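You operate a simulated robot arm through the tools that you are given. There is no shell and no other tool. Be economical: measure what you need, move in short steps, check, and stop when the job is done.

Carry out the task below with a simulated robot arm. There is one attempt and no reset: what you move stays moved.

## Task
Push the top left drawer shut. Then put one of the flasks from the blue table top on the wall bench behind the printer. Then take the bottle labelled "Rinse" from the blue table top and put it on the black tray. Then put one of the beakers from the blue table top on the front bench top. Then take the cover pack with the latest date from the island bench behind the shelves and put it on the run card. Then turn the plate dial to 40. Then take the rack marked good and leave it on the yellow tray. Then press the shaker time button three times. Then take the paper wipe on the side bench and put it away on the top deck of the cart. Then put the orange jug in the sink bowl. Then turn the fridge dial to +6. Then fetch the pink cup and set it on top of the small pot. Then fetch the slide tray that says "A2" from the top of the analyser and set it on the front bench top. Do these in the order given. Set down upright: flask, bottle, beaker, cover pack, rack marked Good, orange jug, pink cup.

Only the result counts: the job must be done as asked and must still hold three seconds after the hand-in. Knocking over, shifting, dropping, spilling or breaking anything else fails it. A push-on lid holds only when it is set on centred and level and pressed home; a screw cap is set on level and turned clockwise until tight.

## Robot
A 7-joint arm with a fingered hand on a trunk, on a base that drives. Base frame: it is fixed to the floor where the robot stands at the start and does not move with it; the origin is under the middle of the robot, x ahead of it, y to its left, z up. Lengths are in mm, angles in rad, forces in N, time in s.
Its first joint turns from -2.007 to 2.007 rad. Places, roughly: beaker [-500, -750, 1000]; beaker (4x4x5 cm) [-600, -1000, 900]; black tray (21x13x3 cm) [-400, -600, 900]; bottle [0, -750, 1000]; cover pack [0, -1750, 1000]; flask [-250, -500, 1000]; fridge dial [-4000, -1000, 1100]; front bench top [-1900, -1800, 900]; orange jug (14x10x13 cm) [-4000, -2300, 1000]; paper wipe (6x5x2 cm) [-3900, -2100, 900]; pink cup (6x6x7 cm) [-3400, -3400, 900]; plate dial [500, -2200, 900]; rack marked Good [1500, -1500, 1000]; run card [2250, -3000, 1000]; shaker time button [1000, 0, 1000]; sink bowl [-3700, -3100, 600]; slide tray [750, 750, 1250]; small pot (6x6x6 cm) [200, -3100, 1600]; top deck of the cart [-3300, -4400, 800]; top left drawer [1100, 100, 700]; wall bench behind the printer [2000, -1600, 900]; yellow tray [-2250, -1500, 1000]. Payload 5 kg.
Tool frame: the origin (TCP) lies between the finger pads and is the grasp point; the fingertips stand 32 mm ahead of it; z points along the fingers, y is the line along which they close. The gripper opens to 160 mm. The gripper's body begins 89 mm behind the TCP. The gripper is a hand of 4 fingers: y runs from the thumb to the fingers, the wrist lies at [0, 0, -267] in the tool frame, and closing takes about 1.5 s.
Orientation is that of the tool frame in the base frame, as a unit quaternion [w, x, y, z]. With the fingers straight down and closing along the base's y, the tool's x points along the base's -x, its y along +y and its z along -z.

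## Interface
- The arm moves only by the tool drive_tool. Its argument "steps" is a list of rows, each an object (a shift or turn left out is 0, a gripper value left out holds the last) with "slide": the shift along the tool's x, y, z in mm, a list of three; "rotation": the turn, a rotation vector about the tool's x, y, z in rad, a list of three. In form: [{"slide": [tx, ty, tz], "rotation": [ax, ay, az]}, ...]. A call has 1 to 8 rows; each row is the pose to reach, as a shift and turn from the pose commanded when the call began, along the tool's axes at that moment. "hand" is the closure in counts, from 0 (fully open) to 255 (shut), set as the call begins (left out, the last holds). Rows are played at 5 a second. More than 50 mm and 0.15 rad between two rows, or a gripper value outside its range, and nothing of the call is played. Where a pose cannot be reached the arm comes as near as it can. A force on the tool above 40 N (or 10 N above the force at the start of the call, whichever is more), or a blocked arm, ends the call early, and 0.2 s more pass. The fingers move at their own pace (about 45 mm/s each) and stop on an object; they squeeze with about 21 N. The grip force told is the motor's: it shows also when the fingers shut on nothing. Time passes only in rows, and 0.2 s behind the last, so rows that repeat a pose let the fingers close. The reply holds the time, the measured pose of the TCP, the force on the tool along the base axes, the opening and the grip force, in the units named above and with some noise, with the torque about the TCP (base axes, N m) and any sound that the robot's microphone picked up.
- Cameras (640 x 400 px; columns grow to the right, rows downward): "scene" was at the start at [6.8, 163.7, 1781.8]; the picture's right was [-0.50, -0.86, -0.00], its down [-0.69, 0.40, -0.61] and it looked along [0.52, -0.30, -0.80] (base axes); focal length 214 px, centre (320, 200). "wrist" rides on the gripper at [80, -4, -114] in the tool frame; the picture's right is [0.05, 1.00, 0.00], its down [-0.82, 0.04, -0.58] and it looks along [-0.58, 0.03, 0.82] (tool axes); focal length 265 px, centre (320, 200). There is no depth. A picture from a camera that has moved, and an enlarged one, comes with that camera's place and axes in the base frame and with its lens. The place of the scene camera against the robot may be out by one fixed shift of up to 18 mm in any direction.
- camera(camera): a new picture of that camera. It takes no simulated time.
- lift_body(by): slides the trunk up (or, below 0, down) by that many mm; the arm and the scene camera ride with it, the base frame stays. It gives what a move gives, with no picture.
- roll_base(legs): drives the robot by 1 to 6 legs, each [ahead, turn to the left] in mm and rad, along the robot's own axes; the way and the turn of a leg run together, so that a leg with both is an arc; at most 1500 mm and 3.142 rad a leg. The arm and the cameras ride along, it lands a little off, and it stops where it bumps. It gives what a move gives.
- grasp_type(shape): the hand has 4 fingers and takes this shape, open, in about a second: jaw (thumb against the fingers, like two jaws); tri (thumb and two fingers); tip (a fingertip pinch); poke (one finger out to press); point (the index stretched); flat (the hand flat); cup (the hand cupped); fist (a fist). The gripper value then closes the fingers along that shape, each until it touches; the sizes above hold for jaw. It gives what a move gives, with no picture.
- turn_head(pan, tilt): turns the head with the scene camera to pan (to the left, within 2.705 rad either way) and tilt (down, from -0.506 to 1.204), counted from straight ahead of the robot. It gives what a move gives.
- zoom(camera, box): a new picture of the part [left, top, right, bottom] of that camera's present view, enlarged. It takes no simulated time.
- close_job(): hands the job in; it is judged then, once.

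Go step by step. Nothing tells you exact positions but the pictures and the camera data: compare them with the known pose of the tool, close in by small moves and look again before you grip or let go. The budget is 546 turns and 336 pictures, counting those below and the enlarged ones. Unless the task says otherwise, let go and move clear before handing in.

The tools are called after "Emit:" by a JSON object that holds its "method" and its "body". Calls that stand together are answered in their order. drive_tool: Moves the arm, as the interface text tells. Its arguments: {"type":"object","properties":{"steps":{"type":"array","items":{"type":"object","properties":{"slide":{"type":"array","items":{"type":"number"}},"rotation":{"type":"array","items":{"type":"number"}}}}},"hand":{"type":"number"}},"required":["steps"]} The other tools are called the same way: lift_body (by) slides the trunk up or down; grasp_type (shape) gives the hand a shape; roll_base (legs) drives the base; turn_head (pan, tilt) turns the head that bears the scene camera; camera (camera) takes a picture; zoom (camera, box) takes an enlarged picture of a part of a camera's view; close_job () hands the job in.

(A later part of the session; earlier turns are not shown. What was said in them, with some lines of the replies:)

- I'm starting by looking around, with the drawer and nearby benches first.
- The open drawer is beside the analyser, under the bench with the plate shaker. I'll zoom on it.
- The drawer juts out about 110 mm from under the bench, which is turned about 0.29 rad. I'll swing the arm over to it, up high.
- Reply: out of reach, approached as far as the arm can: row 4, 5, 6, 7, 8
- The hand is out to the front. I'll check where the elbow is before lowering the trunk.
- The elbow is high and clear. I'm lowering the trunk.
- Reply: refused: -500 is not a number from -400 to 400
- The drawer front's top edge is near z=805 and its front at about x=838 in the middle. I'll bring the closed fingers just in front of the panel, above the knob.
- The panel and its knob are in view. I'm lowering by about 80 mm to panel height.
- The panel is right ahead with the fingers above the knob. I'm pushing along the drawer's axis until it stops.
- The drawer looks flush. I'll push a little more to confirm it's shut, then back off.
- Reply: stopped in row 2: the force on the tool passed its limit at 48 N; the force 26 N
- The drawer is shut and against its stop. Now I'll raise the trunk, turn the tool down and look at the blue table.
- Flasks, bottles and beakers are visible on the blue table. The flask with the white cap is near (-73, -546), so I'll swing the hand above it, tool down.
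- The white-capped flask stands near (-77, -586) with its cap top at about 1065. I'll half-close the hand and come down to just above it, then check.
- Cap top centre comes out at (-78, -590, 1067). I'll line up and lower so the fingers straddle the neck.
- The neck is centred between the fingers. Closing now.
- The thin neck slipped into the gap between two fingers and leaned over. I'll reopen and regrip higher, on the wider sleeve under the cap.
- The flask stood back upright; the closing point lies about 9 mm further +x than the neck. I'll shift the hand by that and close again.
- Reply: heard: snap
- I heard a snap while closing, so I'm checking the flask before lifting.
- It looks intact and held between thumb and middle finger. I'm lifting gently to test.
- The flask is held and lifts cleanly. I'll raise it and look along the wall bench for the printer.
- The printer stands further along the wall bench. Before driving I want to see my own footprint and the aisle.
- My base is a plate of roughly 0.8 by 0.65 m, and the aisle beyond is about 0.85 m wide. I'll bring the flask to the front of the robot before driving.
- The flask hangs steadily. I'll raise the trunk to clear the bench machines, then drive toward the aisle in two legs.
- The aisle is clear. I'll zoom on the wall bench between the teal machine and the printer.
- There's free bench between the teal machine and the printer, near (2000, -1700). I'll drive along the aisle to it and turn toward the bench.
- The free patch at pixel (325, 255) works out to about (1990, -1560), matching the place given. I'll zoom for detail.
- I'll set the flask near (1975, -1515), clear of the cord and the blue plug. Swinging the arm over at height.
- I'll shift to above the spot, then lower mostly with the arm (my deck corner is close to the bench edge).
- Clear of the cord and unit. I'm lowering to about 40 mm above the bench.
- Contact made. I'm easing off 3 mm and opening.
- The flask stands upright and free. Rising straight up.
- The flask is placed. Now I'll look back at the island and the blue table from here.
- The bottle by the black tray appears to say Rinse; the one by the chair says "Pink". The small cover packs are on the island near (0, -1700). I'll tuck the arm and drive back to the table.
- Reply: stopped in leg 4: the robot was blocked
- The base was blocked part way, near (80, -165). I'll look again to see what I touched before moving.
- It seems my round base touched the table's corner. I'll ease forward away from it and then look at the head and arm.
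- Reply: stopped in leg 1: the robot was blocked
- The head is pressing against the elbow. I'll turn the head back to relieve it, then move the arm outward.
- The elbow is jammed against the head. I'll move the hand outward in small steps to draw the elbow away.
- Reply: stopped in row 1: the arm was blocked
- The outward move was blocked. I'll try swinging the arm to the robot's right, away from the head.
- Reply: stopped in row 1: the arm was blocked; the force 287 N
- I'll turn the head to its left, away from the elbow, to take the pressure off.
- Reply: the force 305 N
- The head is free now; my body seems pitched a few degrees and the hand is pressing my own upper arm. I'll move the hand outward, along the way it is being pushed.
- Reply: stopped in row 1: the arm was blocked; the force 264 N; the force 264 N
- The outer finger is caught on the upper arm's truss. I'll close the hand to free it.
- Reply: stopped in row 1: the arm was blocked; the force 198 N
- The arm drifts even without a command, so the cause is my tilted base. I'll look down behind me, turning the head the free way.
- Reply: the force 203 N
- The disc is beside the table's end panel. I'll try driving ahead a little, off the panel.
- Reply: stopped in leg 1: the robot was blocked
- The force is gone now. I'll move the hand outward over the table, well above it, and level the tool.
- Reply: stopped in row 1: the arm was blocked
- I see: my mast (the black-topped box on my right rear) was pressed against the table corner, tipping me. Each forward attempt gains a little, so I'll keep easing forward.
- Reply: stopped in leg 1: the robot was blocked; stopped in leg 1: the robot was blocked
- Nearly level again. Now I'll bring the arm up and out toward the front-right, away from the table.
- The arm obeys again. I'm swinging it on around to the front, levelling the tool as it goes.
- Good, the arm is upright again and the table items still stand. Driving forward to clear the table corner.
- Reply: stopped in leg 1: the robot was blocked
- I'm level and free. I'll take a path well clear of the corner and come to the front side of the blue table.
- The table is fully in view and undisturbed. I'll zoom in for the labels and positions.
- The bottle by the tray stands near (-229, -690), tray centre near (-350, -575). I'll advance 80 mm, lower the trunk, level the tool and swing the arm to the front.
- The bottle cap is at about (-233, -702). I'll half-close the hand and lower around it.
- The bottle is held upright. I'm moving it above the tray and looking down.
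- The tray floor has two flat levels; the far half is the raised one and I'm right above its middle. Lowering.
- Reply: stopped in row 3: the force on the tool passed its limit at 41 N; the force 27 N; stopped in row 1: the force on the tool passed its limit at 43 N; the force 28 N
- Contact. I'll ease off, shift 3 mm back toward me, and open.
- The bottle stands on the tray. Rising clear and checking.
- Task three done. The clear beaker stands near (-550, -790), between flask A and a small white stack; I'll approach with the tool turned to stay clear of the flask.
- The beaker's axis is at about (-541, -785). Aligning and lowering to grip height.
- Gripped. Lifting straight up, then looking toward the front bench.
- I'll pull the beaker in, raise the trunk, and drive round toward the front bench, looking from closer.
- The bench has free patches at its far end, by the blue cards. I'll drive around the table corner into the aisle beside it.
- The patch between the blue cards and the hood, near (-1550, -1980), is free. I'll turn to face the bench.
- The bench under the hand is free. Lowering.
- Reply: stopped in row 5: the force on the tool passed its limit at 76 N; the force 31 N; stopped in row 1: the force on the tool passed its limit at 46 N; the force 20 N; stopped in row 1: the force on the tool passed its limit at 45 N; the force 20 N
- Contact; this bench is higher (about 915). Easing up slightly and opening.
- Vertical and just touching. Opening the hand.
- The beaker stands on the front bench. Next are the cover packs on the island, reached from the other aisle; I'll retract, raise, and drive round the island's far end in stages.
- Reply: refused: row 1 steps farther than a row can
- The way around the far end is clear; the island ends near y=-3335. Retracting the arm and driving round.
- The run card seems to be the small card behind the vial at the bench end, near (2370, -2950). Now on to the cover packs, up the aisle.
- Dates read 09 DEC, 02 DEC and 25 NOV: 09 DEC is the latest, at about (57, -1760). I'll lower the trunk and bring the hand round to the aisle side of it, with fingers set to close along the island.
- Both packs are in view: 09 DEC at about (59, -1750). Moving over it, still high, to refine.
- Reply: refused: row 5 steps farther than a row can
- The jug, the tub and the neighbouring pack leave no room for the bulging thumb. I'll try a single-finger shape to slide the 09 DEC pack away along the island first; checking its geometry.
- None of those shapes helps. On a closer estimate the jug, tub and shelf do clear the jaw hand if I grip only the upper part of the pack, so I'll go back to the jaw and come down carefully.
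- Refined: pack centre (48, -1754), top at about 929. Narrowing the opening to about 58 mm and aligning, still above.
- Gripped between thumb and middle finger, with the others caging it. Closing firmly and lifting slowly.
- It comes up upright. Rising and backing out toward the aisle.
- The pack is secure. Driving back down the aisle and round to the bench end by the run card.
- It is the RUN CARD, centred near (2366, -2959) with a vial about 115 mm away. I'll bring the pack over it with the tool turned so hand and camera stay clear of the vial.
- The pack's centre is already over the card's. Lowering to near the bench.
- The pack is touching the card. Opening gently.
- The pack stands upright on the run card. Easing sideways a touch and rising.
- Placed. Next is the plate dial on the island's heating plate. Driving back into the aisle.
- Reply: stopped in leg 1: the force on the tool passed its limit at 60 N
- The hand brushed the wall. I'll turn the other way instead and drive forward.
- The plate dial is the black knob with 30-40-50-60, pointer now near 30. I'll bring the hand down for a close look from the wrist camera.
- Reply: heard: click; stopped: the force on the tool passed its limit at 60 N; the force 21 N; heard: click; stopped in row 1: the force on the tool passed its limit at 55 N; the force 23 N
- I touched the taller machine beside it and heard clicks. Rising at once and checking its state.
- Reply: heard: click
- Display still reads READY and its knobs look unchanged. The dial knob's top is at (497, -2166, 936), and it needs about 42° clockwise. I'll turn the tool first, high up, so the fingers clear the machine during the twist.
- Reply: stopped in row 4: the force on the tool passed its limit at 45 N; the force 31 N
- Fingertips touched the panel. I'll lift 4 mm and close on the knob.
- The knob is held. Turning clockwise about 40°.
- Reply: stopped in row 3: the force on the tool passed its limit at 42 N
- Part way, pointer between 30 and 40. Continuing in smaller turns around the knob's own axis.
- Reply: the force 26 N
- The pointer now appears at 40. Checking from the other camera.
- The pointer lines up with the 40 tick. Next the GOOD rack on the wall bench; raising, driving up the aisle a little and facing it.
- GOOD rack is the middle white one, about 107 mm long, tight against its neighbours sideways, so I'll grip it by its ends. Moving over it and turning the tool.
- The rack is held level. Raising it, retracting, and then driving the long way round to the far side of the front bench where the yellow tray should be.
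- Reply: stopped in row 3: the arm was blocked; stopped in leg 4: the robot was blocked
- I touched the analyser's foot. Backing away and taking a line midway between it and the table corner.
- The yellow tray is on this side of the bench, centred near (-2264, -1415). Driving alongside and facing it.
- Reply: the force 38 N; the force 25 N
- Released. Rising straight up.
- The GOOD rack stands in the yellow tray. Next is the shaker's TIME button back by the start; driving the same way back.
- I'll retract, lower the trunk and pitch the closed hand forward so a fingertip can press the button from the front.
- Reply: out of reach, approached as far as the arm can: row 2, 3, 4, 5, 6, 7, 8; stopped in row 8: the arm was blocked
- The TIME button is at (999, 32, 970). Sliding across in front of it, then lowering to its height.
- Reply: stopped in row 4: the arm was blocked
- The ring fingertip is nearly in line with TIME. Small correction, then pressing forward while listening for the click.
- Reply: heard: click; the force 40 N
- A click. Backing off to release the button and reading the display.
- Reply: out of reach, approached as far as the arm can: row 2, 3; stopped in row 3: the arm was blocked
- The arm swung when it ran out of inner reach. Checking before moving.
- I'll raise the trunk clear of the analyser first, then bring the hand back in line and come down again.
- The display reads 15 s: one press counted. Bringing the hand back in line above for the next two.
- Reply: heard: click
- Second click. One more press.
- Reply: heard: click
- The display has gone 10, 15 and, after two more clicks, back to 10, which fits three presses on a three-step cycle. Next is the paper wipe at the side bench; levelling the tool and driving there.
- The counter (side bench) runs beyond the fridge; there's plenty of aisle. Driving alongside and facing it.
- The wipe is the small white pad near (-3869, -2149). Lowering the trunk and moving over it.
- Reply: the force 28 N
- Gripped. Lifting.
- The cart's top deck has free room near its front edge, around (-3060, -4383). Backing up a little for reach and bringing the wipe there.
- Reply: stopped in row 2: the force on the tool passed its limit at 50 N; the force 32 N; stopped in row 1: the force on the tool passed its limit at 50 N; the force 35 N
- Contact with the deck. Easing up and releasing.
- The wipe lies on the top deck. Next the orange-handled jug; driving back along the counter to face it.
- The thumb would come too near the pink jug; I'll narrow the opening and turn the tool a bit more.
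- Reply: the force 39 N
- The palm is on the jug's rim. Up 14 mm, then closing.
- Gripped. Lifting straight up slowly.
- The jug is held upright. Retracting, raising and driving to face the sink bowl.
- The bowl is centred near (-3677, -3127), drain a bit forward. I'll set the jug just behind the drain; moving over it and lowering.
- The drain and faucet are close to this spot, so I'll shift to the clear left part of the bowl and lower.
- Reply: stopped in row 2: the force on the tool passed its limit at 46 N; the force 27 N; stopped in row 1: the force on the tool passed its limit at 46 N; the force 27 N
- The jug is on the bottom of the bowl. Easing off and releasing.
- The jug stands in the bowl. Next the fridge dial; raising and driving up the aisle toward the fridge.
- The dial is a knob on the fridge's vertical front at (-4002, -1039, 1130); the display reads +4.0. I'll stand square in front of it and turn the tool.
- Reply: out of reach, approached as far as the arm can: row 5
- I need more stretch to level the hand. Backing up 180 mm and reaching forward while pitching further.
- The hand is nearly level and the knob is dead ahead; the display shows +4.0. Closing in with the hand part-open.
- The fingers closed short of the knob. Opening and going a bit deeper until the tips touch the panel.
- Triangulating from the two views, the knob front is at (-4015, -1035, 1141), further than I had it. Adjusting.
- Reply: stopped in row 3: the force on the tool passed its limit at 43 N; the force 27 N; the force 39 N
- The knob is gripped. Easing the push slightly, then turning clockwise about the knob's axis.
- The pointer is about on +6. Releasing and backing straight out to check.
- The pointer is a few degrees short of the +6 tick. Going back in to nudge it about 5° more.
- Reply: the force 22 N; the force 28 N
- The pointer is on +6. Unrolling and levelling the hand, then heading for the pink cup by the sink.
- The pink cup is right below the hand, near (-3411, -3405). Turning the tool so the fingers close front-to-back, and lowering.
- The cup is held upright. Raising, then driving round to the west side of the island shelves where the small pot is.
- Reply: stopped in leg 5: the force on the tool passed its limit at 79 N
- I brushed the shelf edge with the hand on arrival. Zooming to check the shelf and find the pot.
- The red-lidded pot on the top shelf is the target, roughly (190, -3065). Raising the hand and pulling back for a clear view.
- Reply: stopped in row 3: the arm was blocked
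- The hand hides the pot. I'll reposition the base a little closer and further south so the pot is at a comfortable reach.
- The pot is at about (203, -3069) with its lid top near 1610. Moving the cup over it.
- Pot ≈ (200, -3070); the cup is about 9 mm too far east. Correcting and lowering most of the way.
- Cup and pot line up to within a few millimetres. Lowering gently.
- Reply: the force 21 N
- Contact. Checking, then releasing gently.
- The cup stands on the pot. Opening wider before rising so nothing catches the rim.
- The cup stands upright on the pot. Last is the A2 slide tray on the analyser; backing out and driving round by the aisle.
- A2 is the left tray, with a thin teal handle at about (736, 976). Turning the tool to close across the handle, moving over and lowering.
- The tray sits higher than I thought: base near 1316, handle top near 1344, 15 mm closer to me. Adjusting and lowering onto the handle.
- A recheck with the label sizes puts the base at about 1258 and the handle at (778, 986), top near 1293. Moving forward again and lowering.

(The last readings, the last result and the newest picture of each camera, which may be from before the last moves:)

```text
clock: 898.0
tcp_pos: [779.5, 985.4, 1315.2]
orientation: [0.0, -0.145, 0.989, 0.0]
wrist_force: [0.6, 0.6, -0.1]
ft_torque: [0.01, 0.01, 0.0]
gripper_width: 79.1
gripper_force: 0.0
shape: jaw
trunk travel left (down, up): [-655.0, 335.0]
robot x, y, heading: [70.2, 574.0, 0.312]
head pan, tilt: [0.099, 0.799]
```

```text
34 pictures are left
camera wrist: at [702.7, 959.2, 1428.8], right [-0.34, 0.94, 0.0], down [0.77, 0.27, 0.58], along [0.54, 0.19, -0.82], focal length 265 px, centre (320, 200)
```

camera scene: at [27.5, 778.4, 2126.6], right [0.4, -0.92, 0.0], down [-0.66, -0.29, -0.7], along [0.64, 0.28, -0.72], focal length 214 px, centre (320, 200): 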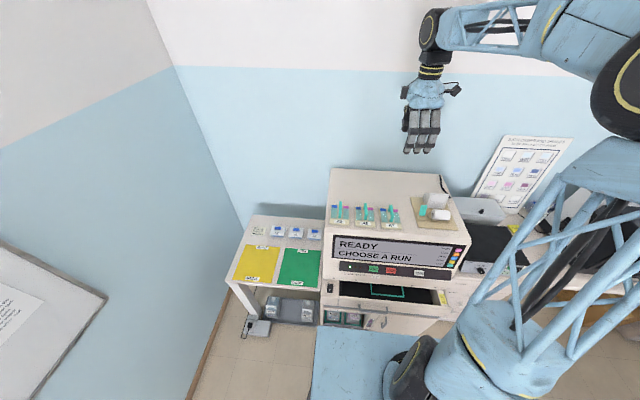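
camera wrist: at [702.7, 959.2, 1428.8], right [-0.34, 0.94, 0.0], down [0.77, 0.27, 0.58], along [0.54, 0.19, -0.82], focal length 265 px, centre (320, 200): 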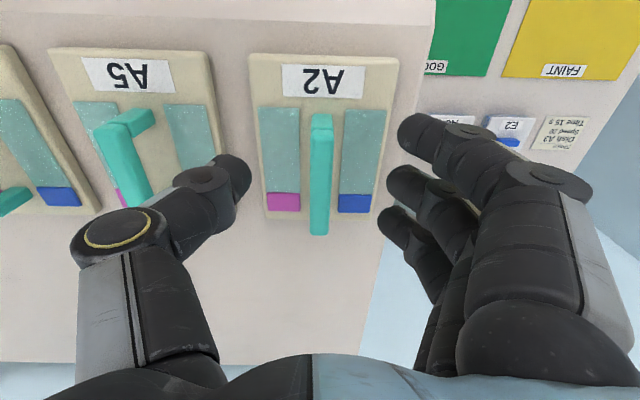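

Emit:
{"method": "drive_tool", "body": {"steps": [{"slide": [-2, 0, 12]}, {"slide": [-3, 0, 24]}]}}

Emit:
{"method": "camera", "body": {"camera": "wrist"}}

```text
clock: 898.6
tcp_pos: [780.8, 986.0, 1290.1]
orientation: [0.0, -0.145, 0.989, 0.0]
wrist_force: [-0.2, 1.1, -0.3]
ft_torque: [0.0, 0.0, 0.02]
gripper_width: 79.5
gripper_force: 0.1
shape: jaw
trunk travel left (down, up): [-655.0, 335.0]
robot x, y, heading: [72.9, 576.2, 0.313]
head pan, tilt: [0.099, 0.799]
```

```text
33 pictures are left
camera wrist: at [705.3, 959.5, 1404.7], right [-0.34, 0.94, 0.0], down [0.77, 0.27, 0.58], along [0.54, 0.19, -0.82], focal length 265 px, centre (320, 200)
```

wrist: 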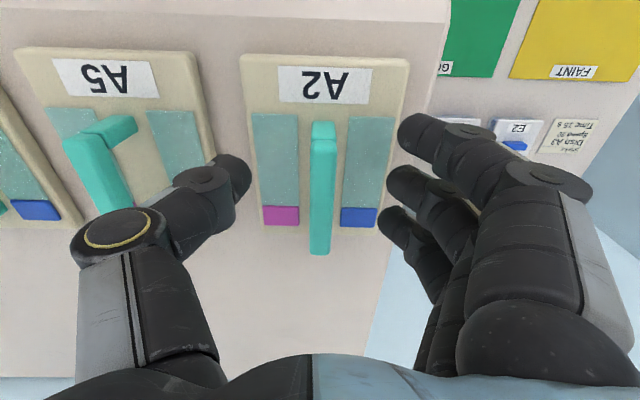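

Emit:
{"method": "drive_tool", "body": {"steps": [{"slide": [0, 0, 9]}, {"slide": [0, 0, 18]}]}}

Emit:
{"method": "drive_tool", "body": {"steps": [{"slide": [0, 0, 0]}, {"slide": [0, 0, 0]}, {"slide": [0, 0, 0]}, {"slide": [0, 0, 0]}, {"slide": [0, 0, 0]}, {"slide": [0, 0, 0]}], "hand": 255}}

Emit:
{"method": "camera", "body": {"camera": "wrist"}}

```text
clock: 899.2
tcp_pos: [780.0, 987.8, 1272.8]
orientation: [0.0, -0.145, 0.989, 0.0]
wrist_force: [-0.2, -0.3, 0.5]
ft_torque: [0.03, 0.01, 0.0]
gripper_width: 79.2
gripper_force: 0.1
shape: jaw
trunk travel left (down, up): [-655.0, 335.0]
robot x, y, heading: [68.6, 577.0, 0.314]
head pan, tilt: [0.099, 0.799]
```

```text
clock: 900.6
tcp_pos: [781.1, 987.7, 1271.8]
orientation: [0.0, -0.146, 0.989, 0.0]
wrist_force: [-0.5, -0.6, 0.3]
ft_torque: [0.08, 0.05, 0.01]
gripper_width: 5.9
gripper_force: 21.0
shape: jaw
trunk travel left (down, up): [-655.0, 335.0]
robot x, y, heading: [71.6, 573.0, 0.31]
head pan, tilt: [0.099, 0.799]
```

```text
32 pictures are left
camera wrist: at [705.0, 959.4, 1386.7], right [-0.34, 0.94, 0.0], down [0.77, 0.27, 0.58], along [0.54, 0.19, -0.82], focal length 265 px, centre (320, 200)
```

wrist: 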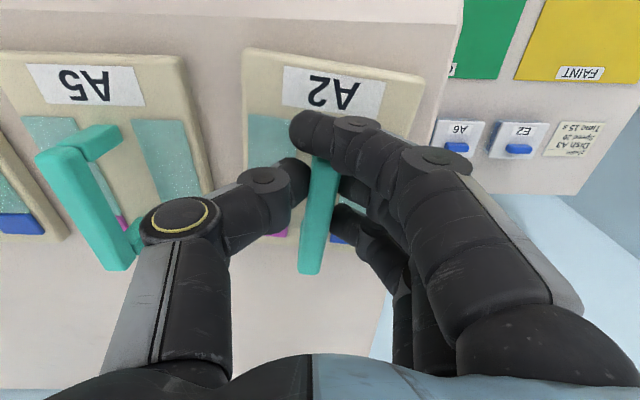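

The handle is gripped. Lifting slowly.

Emit:
{"method": "drive_tool", "body": {"steps": [{"slide": [0, 0, -6]}, {"slide": [0, 0, -15]}, {"slide": [0, 0, -35]}, {"slide": [0, 0, -65]}, {"slide": [0, 0, -100]}]}}

Emit:
{"method": "camera", "body": {"camera": "wrist"}}

Emit:
{"method": "zoom", "body": {"camera": "scene", "box": [310, 180, 430, 260]}}

```text
clock: 901.8
tcp_pos: [781.2, 987.8, 1375.1]
orientation: [0.0, -0.145, 0.989, 0.0]
wrist_force: [-0.3, 0.0, -1.2]
ft_torque: [0.03, 0.05, -0.05]
gripper_width: 5.3
gripper_force: 21.1
shape: jaw
trunk travel left (down, up): [-655.0, 335.0]
robot x, y, heading: [72.3, 570.2, 0.31]
head pan, tilt: [0.099, 0.799]
```

```text
31 pictures are left
camera wrist: at [705.6, 959.6, 1488.5], right [-0.34, 0.94, 0.0], down [0.77, 0.28, 0.58], along [0.54, 0.19, -0.82], focal length 265 px, centre (320, 200)
```

wrist: 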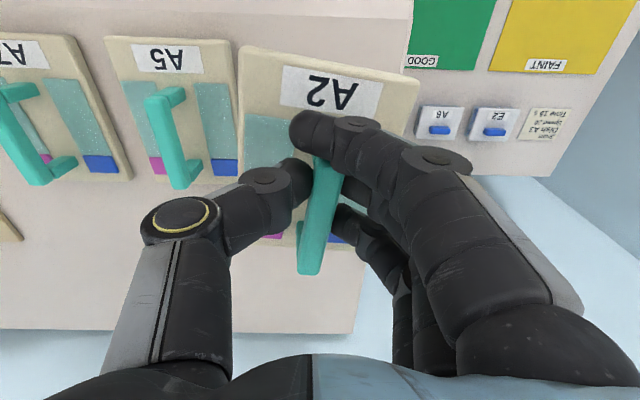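

```text
5.00 times, centred on (370, 220) of scene
camera zoom: at [27.2, 778.1, 1796.6], right [0.4, -0.92, 0.0], down [-0.66, -0.29, -0.7], along [0.64, 0.28, -0.72], focal length 1072 px, centre (70, 100)
```

zoom: 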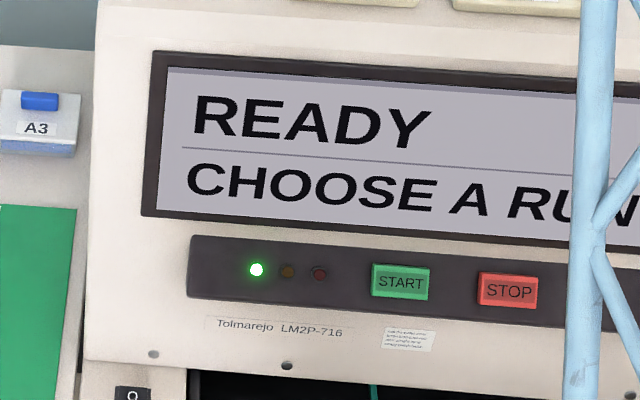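

The A2 tray is held level. Raising, retracting, and carrying it back round to the front bench's free corner by the blue cards.

Emit:
{"method": "lift_body", "body": {"by": 250}}

Emit:
{"method": "drive_tool", "body": {"steps": [{"slide": [42, 0, 0]}, {"slide": [84, 0, 0]}, {"slide": [126, 0, 0]}, {"slide": [168, 0, 0]}, {"slide": [200, 0, 0]}]}}

Emit:
{"method": "roll_base", "body": {"legs": [[0, -2.848], [743, 0], [0, -0.183], [612, 0]]}}

Emit:
{"method": "camera", "body": {"camera": "wrist"}}

```text
clock: 904.4
tcp_pos: [783.0, 987.9, 1622.8]
orientation: [0.0, -0.145, 0.989, -0.001]
wrist_force: [0.3, -0.1, -2.1]
ft_torque: [-0.03, 0.01, -0.03]
gripper_width: 5.4
gripper_force: 21.0
shape: jaw
trunk travel left (down, up): [-905.0, 85.0]
robot x, y, heading: [69.2, 578.1, 0.31]
head pan, tilt: [0.099, 0.799]
```

```text
clock: 905.5
tcp_pos: [590.0, 932.2, 1623.8]
orientation: [0.001, -0.145, 0.989, 0.0]
wrist_force: [-0.6, -0.2, -1.5]
ft_torque: [0.01, 0.01, -0.01]
gripper_width: 5.2
gripper_force: 21.0
shape: jaw
trunk travel left (down, up): [-905.0, 85.0]
robot x, y, heading: [72.9, 572.3, 0.311]
head pan, tilt: [0.099, 0.799]
```

```text
clock: 920.5
tcp_pos: [-1642.1, -419.9, 1623.0]
orientation: [0.0, 0.986, 0.166, 0.0]
wrist_force: [-0.8, -0.9, -2.1]
ft_torque: [0.01, -0.09, -0.05]
gripper_width: 5.0
gripper_force: 20.4
shape: jaw
trunk travel left (down, up): [-905.0, 85.0]
robot x, y, heading: [-1139.0, -38.2, -2.793]
head pan, tilt: [0.099, 0.799]
```

```text
29 pictures are left
camera wrist: at [-1567.9, -390.1, 1737.3], right [0.37, -0.93, 0.0], down [-0.76, -0.31, 0.58], along [-0.54, -0.22, -0.82], focal length 265 px, centre (320, 200)
```

wrist: 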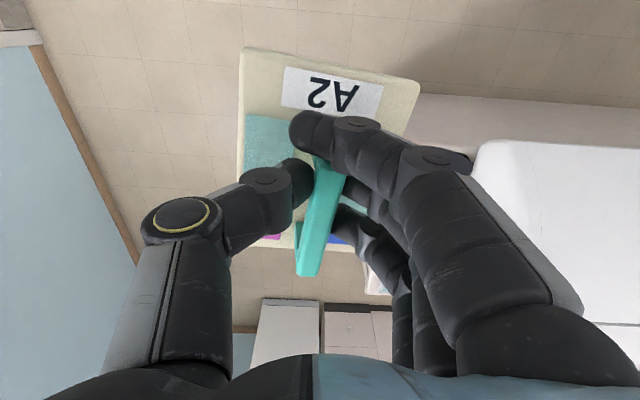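

Emit:
{"method": "roll_base", "body": {"legs": [[0, 0.994], [667, 0], [0, 0.539], [868, 0], [867, 0], [0, -1.582]]}}

Emit:
{"method": "turn_head", "body": {"pan": 0.1, "tilt": 0.9}}

Emit:
{"method": "camera", "body": {"camera": "scene"}}

```text
clock: 941.0
tcp_pos: [-1247.6, -2718.0, 1622.6]
orientation: [0.001, 0.989, 0.149, 0.0]
wrist_force: [-0.7, 0.2, -1.1]
ft_torque: [0.02, -0.03, 0.0]
gripper_width: 4.6
gripper_force: 21.5
shape: jaw
trunk travel left (down, up): [-905.0, 85.0]
robot x, y, heading: [-725.2, -2355.3, -2.823]
head pan, tilt: [0.099, 0.799]
```

```text
clock: 941.7
tcp_pos: [-1247.0, -2718.4, 1623.6]
orientation: [0.0, 0.989, 0.149, 0.0]
wrist_force: [-0.6, -0.8, -1.8]
ft_torque: [0.03, -0.04, 0.02]
gripper_width: 4.8
gripper_force: 21.0
shape: jaw
trunk travel left (down, up): [-905.0, 85.0]
robot x, y, heading: [-724.5, -2354.2, -2.822]
head pan, tilt: [0.099, 0.901]
```

```text
28 pictures are left
camera scene: at [-674.5, -2562.3, 2038.7], right [-0.41, 0.91, 0.0], down [0.72, 0.32, -0.62], along [-0.57, -0.25, -0.78], focal length 214 px, centre (320, 200)
```

scene: 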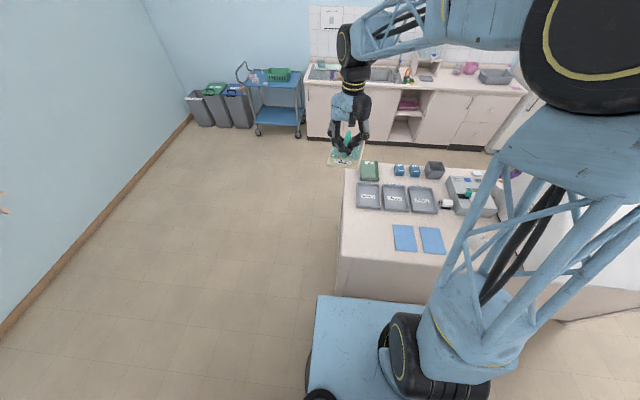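

Emit:
{"method": "drive_tool", "body": {"steps": [{"slide": [-10, -40, 0]}, {"slide": [-20, -79, 0]}, {"slide": [-30, -119, 0]}, {"slide": [-40, -158, 0]}, {"slide": [-49, -198, 0]}]}}

Emit:
{"method": "lift_body", "body": {"by": -400}}

Emit:
{"method": "camera", "body": {"camera": "wrist"}}

Emit:
{"method": "camera", "body": {"camera": "scene"}}

```text
clock: 942.9
tcp_pos: [-1352.4, -2537.8, 1623.1]
orientation: [0.001, 0.989, 0.148, 0.0]
wrist_force: [-0.8, 0.6, -1.2]
ft_torque: [-0.06, -0.06, 0.02]
gripper_width: 4.7
gripper_force: 20.9
shape: jaw
trunk travel left (down, up): [-905.0, 85.0]
robot x, y, heading: [-732.0, -2353.8, -2.821]
head pan, tilt: [0.099, 0.901]
```

```text
clock: 946.7
tcp_pos: [-1351.0, -2539.3, 1224.4]
orientation: [0.0, 0.989, 0.149, 0.001]
wrist_force: [-0.3, -0.8, -2.1]
ft_torque: [-0.03, -0.02, 0.0]
gripper_width: 4.6
gripper_force: 20.6
shape: jaw
trunk travel left (down, up): [-505.0, 485.0]
robot x, y, heading: [-725.5, -2355.0, -2.818]
head pan, tilt: [0.099, 0.901]
```

```text
27 pictures are left
camera wrist: at [-1275.6, -2512.9, 1338.8], right [0.34, -0.94, 0.0], down [-0.77, -0.28, 0.58], along [-0.54, -0.2, -0.82], focal length 265 px, centre (320, 200)
```

wrist: 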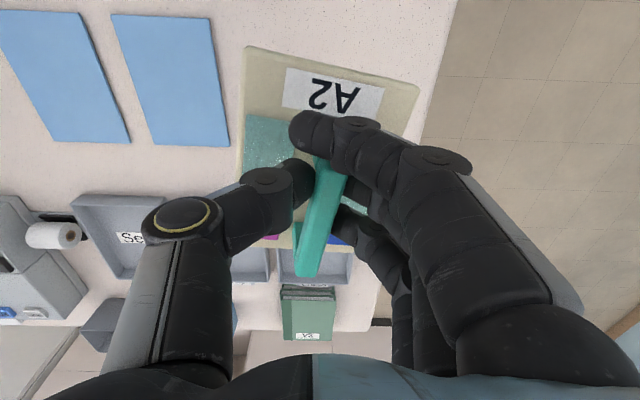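

```text
26 pictures are left
camera scene: at [-674.5, -2562.0, 1638.7], right [-0.41, 0.91, 0.0], down [0.72, 0.32, -0.62], along [-0.57, -0.25, -0.78], focal length 214 px, centre (320, 200)
```

scene: 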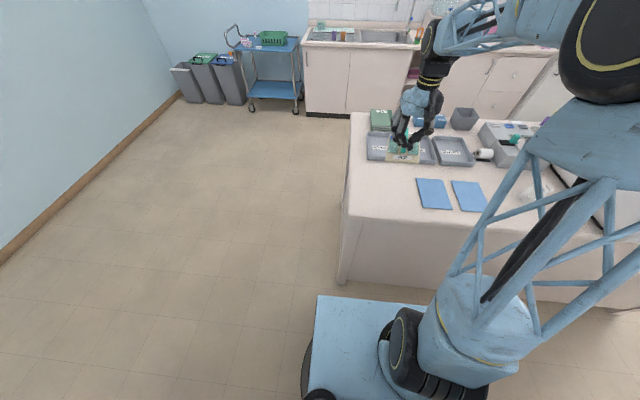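

The spot is clear on all sides. Lowering.

Emit:
{"method": "drive_tool", "body": {"steps": [{"slide": [-8, 0, 40]}, {"slide": [-15, 0, 85]}, {"slide": [-15, 0, 130]}, {"slide": [-15, 0, 175]}, {"slide": [-15, 0, 215]}, {"slide": [-15, 0, 235]}]}}

Emit:
{"method": "drive_tool", "body": {"steps": [{"slide": [0, 0, 5]}, {"slide": [0, 0, 10]}]}}

Emit:
{"method": "camera", "body": {"camera": "wrist"}}

```text
clock: 948.1
tcp_pos: [-1366.5, -2545.6, 988.5]
orientation: [0.0, 0.989, 0.148, 0.001]
wrist_force: [-1.9, 0.5, 2.8]
ft_torque: [-0.17, -0.08, -0.12]
gripper_width: 3.3
gripper_force: 21.3
shape: jaw
trunk travel left (down, up): [-505.0, 485.0]
robot x, y, heading: [-726.9, -2354.9, -2.823]
head pan, tilt: [0.099, 0.901]
```

```text
clock: 948.9
tcp_pos: [-1364.7, -2545.5, 983.7]
orientation: [0.0, 0.989, 0.149, -0.004]
wrist_force: [6.0, 2.4, 26.6]
ft_torque: [-0.17, -0.27, 0.09]
gripper_width: 4.0
gripper_force: 21.3
shape: jaw
trunk travel left (down, up): [-505.0, 485.0]
robot x, y, heading: [-731.5, -2356.7, -2.822]
head pan, tilt: [0.099, 0.901]
stopped in row 2: the force on the tool passed its limit at 41 N (the readings are from after the stop); the commanded pose is now the measured one
```

```text
25 pictures are left
camera wrist: at [-1289.2, -2518.4, 1097.3], right [0.34, -0.94, 0.0], down [-0.76, -0.28, 0.58], along [-0.55, -0.2, -0.81], focal length 265 px, centre (320, 200)
```

wrist: 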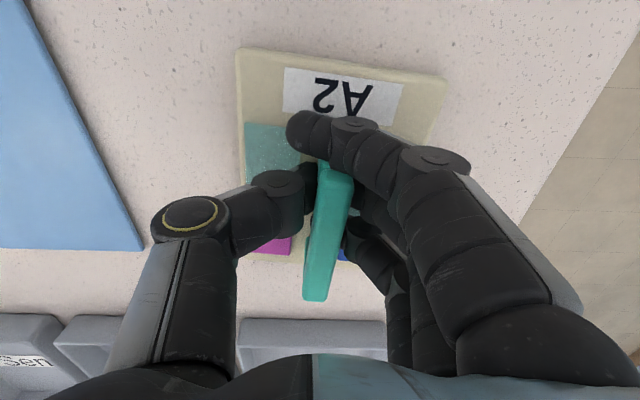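

The tray is down on the bench. Easing off and releasing.

Emit:
{"method": "drive_tool", "body": {"steps": [{"slide": [0, 0, -2]}]}}

Emit:
{"method": "drive_tool", "body": {"steps": [{"slide": [0, 0, -1]}, {"slide": [0, 0, -1]}, {"slide": [0, 0, -1]}, {"slide": [0, 0, -1]}], "hand": 120}}

Emit:
{"method": "drive_tool", "body": {"steps": [{"slide": [0, 0, -20]}, {"slide": [0, 0, -60]}, {"slide": [0, 0, -105]}, {"slide": [0, 0, -150]}, {"slide": [0, 0, -195]}]}}

Emit:
{"method": "camera", "body": {"camera": "wrist"}}

Emit:
{"method": "zoom", "body": {"camera": "scene", "box": [330, 90, 600, 250]}}

```text
clock: 949.3
tcp_pos: [-1365.1, -2547.1, 983.7]
orientation: [0.0, 0.989, 0.15, -0.002]
wrist_force: [4.9, 1.7, 18.7]
ft_torque: [-0.12, -0.13, 0.07]
gripper_width: 4.0
gripper_force: 21.3
shape: jaw
trunk travel left (down, up): [-505.0, 485.0]
robot x, y, heading: [-727.8, -2350.6, -2.823]
head pan, tilt: [0.099, 0.901]
```

```text
clock: 950.3
tcp_pos: [-1366.8, -2545.0, 986.3]
orientation: [0.001, 0.989, 0.149, -0.004]
wrist_force: [-6.9, 10.0, 35.1]
ft_torque: [-1.09, -0.36, -0.08]
gripper_width: 76.9
gripper_force: 0.1
shape: jaw
trunk travel left (down, up): [-505.0, 485.0]
robot x, y, heading: [-727.4, -2356.3, -2.82]
head pan, tilt: [0.099, 0.901]
```

```text
clock: 951.5
tcp_pos: [-1365.5, -2547.1, 1179.2]
orientation: [0.0, 0.989, 0.149, -0.002]
wrist_force: [0.7, -0.6, -0.6]
ft_torque: [0.01, -0.01, -0.01]
gripper_width: 83.8
gripper_force: 0.0
shape: jaw
trunk travel left (down, up): [-505.0, 485.0]
robot x, y, heading: [-730.0, -2355.3, -2.827]
head pan, tilt: [0.099, 0.901]
```

```text
24 pictures are left
camera wrist: at [-1289.4, -2519.7, 1293.3], right [0.34, -0.94, 0.0], down [-0.76, -0.28, 0.58], along [-0.54, -0.2, -0.81], focal length 265 px, centre (320, 200)
```

wrist: 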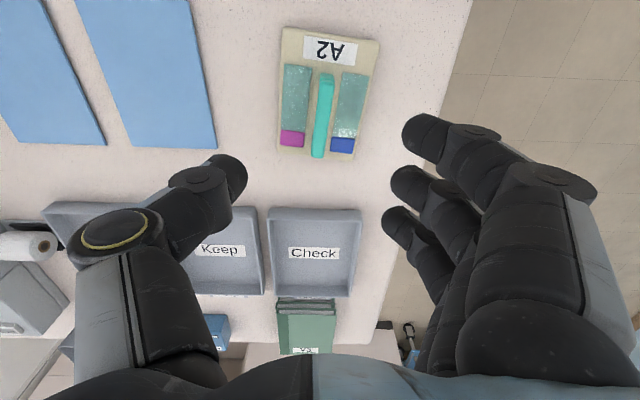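

```text
2.37 times, centred on (465, 170) of scene
camera zoom: at [-674.0, -2561.9, 1638.6], right [-0.41, 0.91, 0.0], down [0.72, 0.32, -0.62], along [-0.57, -0.25, -0.78], focal length 508 px, centre (-24, 271)
```

zoom: 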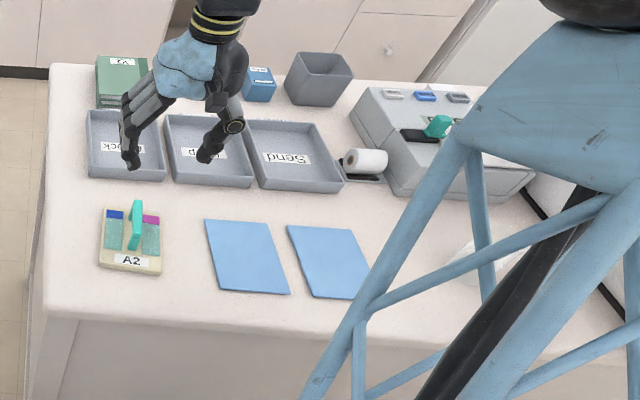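

The A2 tray is flat on the front bench, and the hand is clear. Everything asked has been placed, so I'm handing in.

Emit:
{"method": "close_job", "body": {}}

```text
The job is handed in.
```

I did all thirteen steps in the order given and handed the job in, but I couldn't confirm a few of them, and there were some bumps along the way.

**Not confirmed:**
- **Shaker time button:** I heard three clicks. The display went from 10 s to 15 s after the first and was back at 10 s after the third. That fits three presses on a three-step cycle, but I couldn't read it after the second.
- **Rinse bottle:** I could only partly read its label. The other pink-capped bottle on the table read "Pink", so I took the remaining one as Rinse.
- **Fridge dial:** the pointer is on the +6 tick. The display still showed +4 after my first turn, and I didn't check it again after the final small adjustment.

**Bumps along the way:**
- **Flask:** I heard a snap while gripping it. It looked intact and stood upright after I set it down.
- **Blue table:** my base got wedged against its corner and tipped me for a while. The table items looked undisturbed afterwards.
- **Machine beside the plate dial:** my hand pressed on its panel and I heard clicks. Its display still read READY and its knobs looked unchanged.
- **Analyser foot, wall and shelf edge:** I also touched these while driving. I saw nothing move, but the shelf edge took a firm knock.
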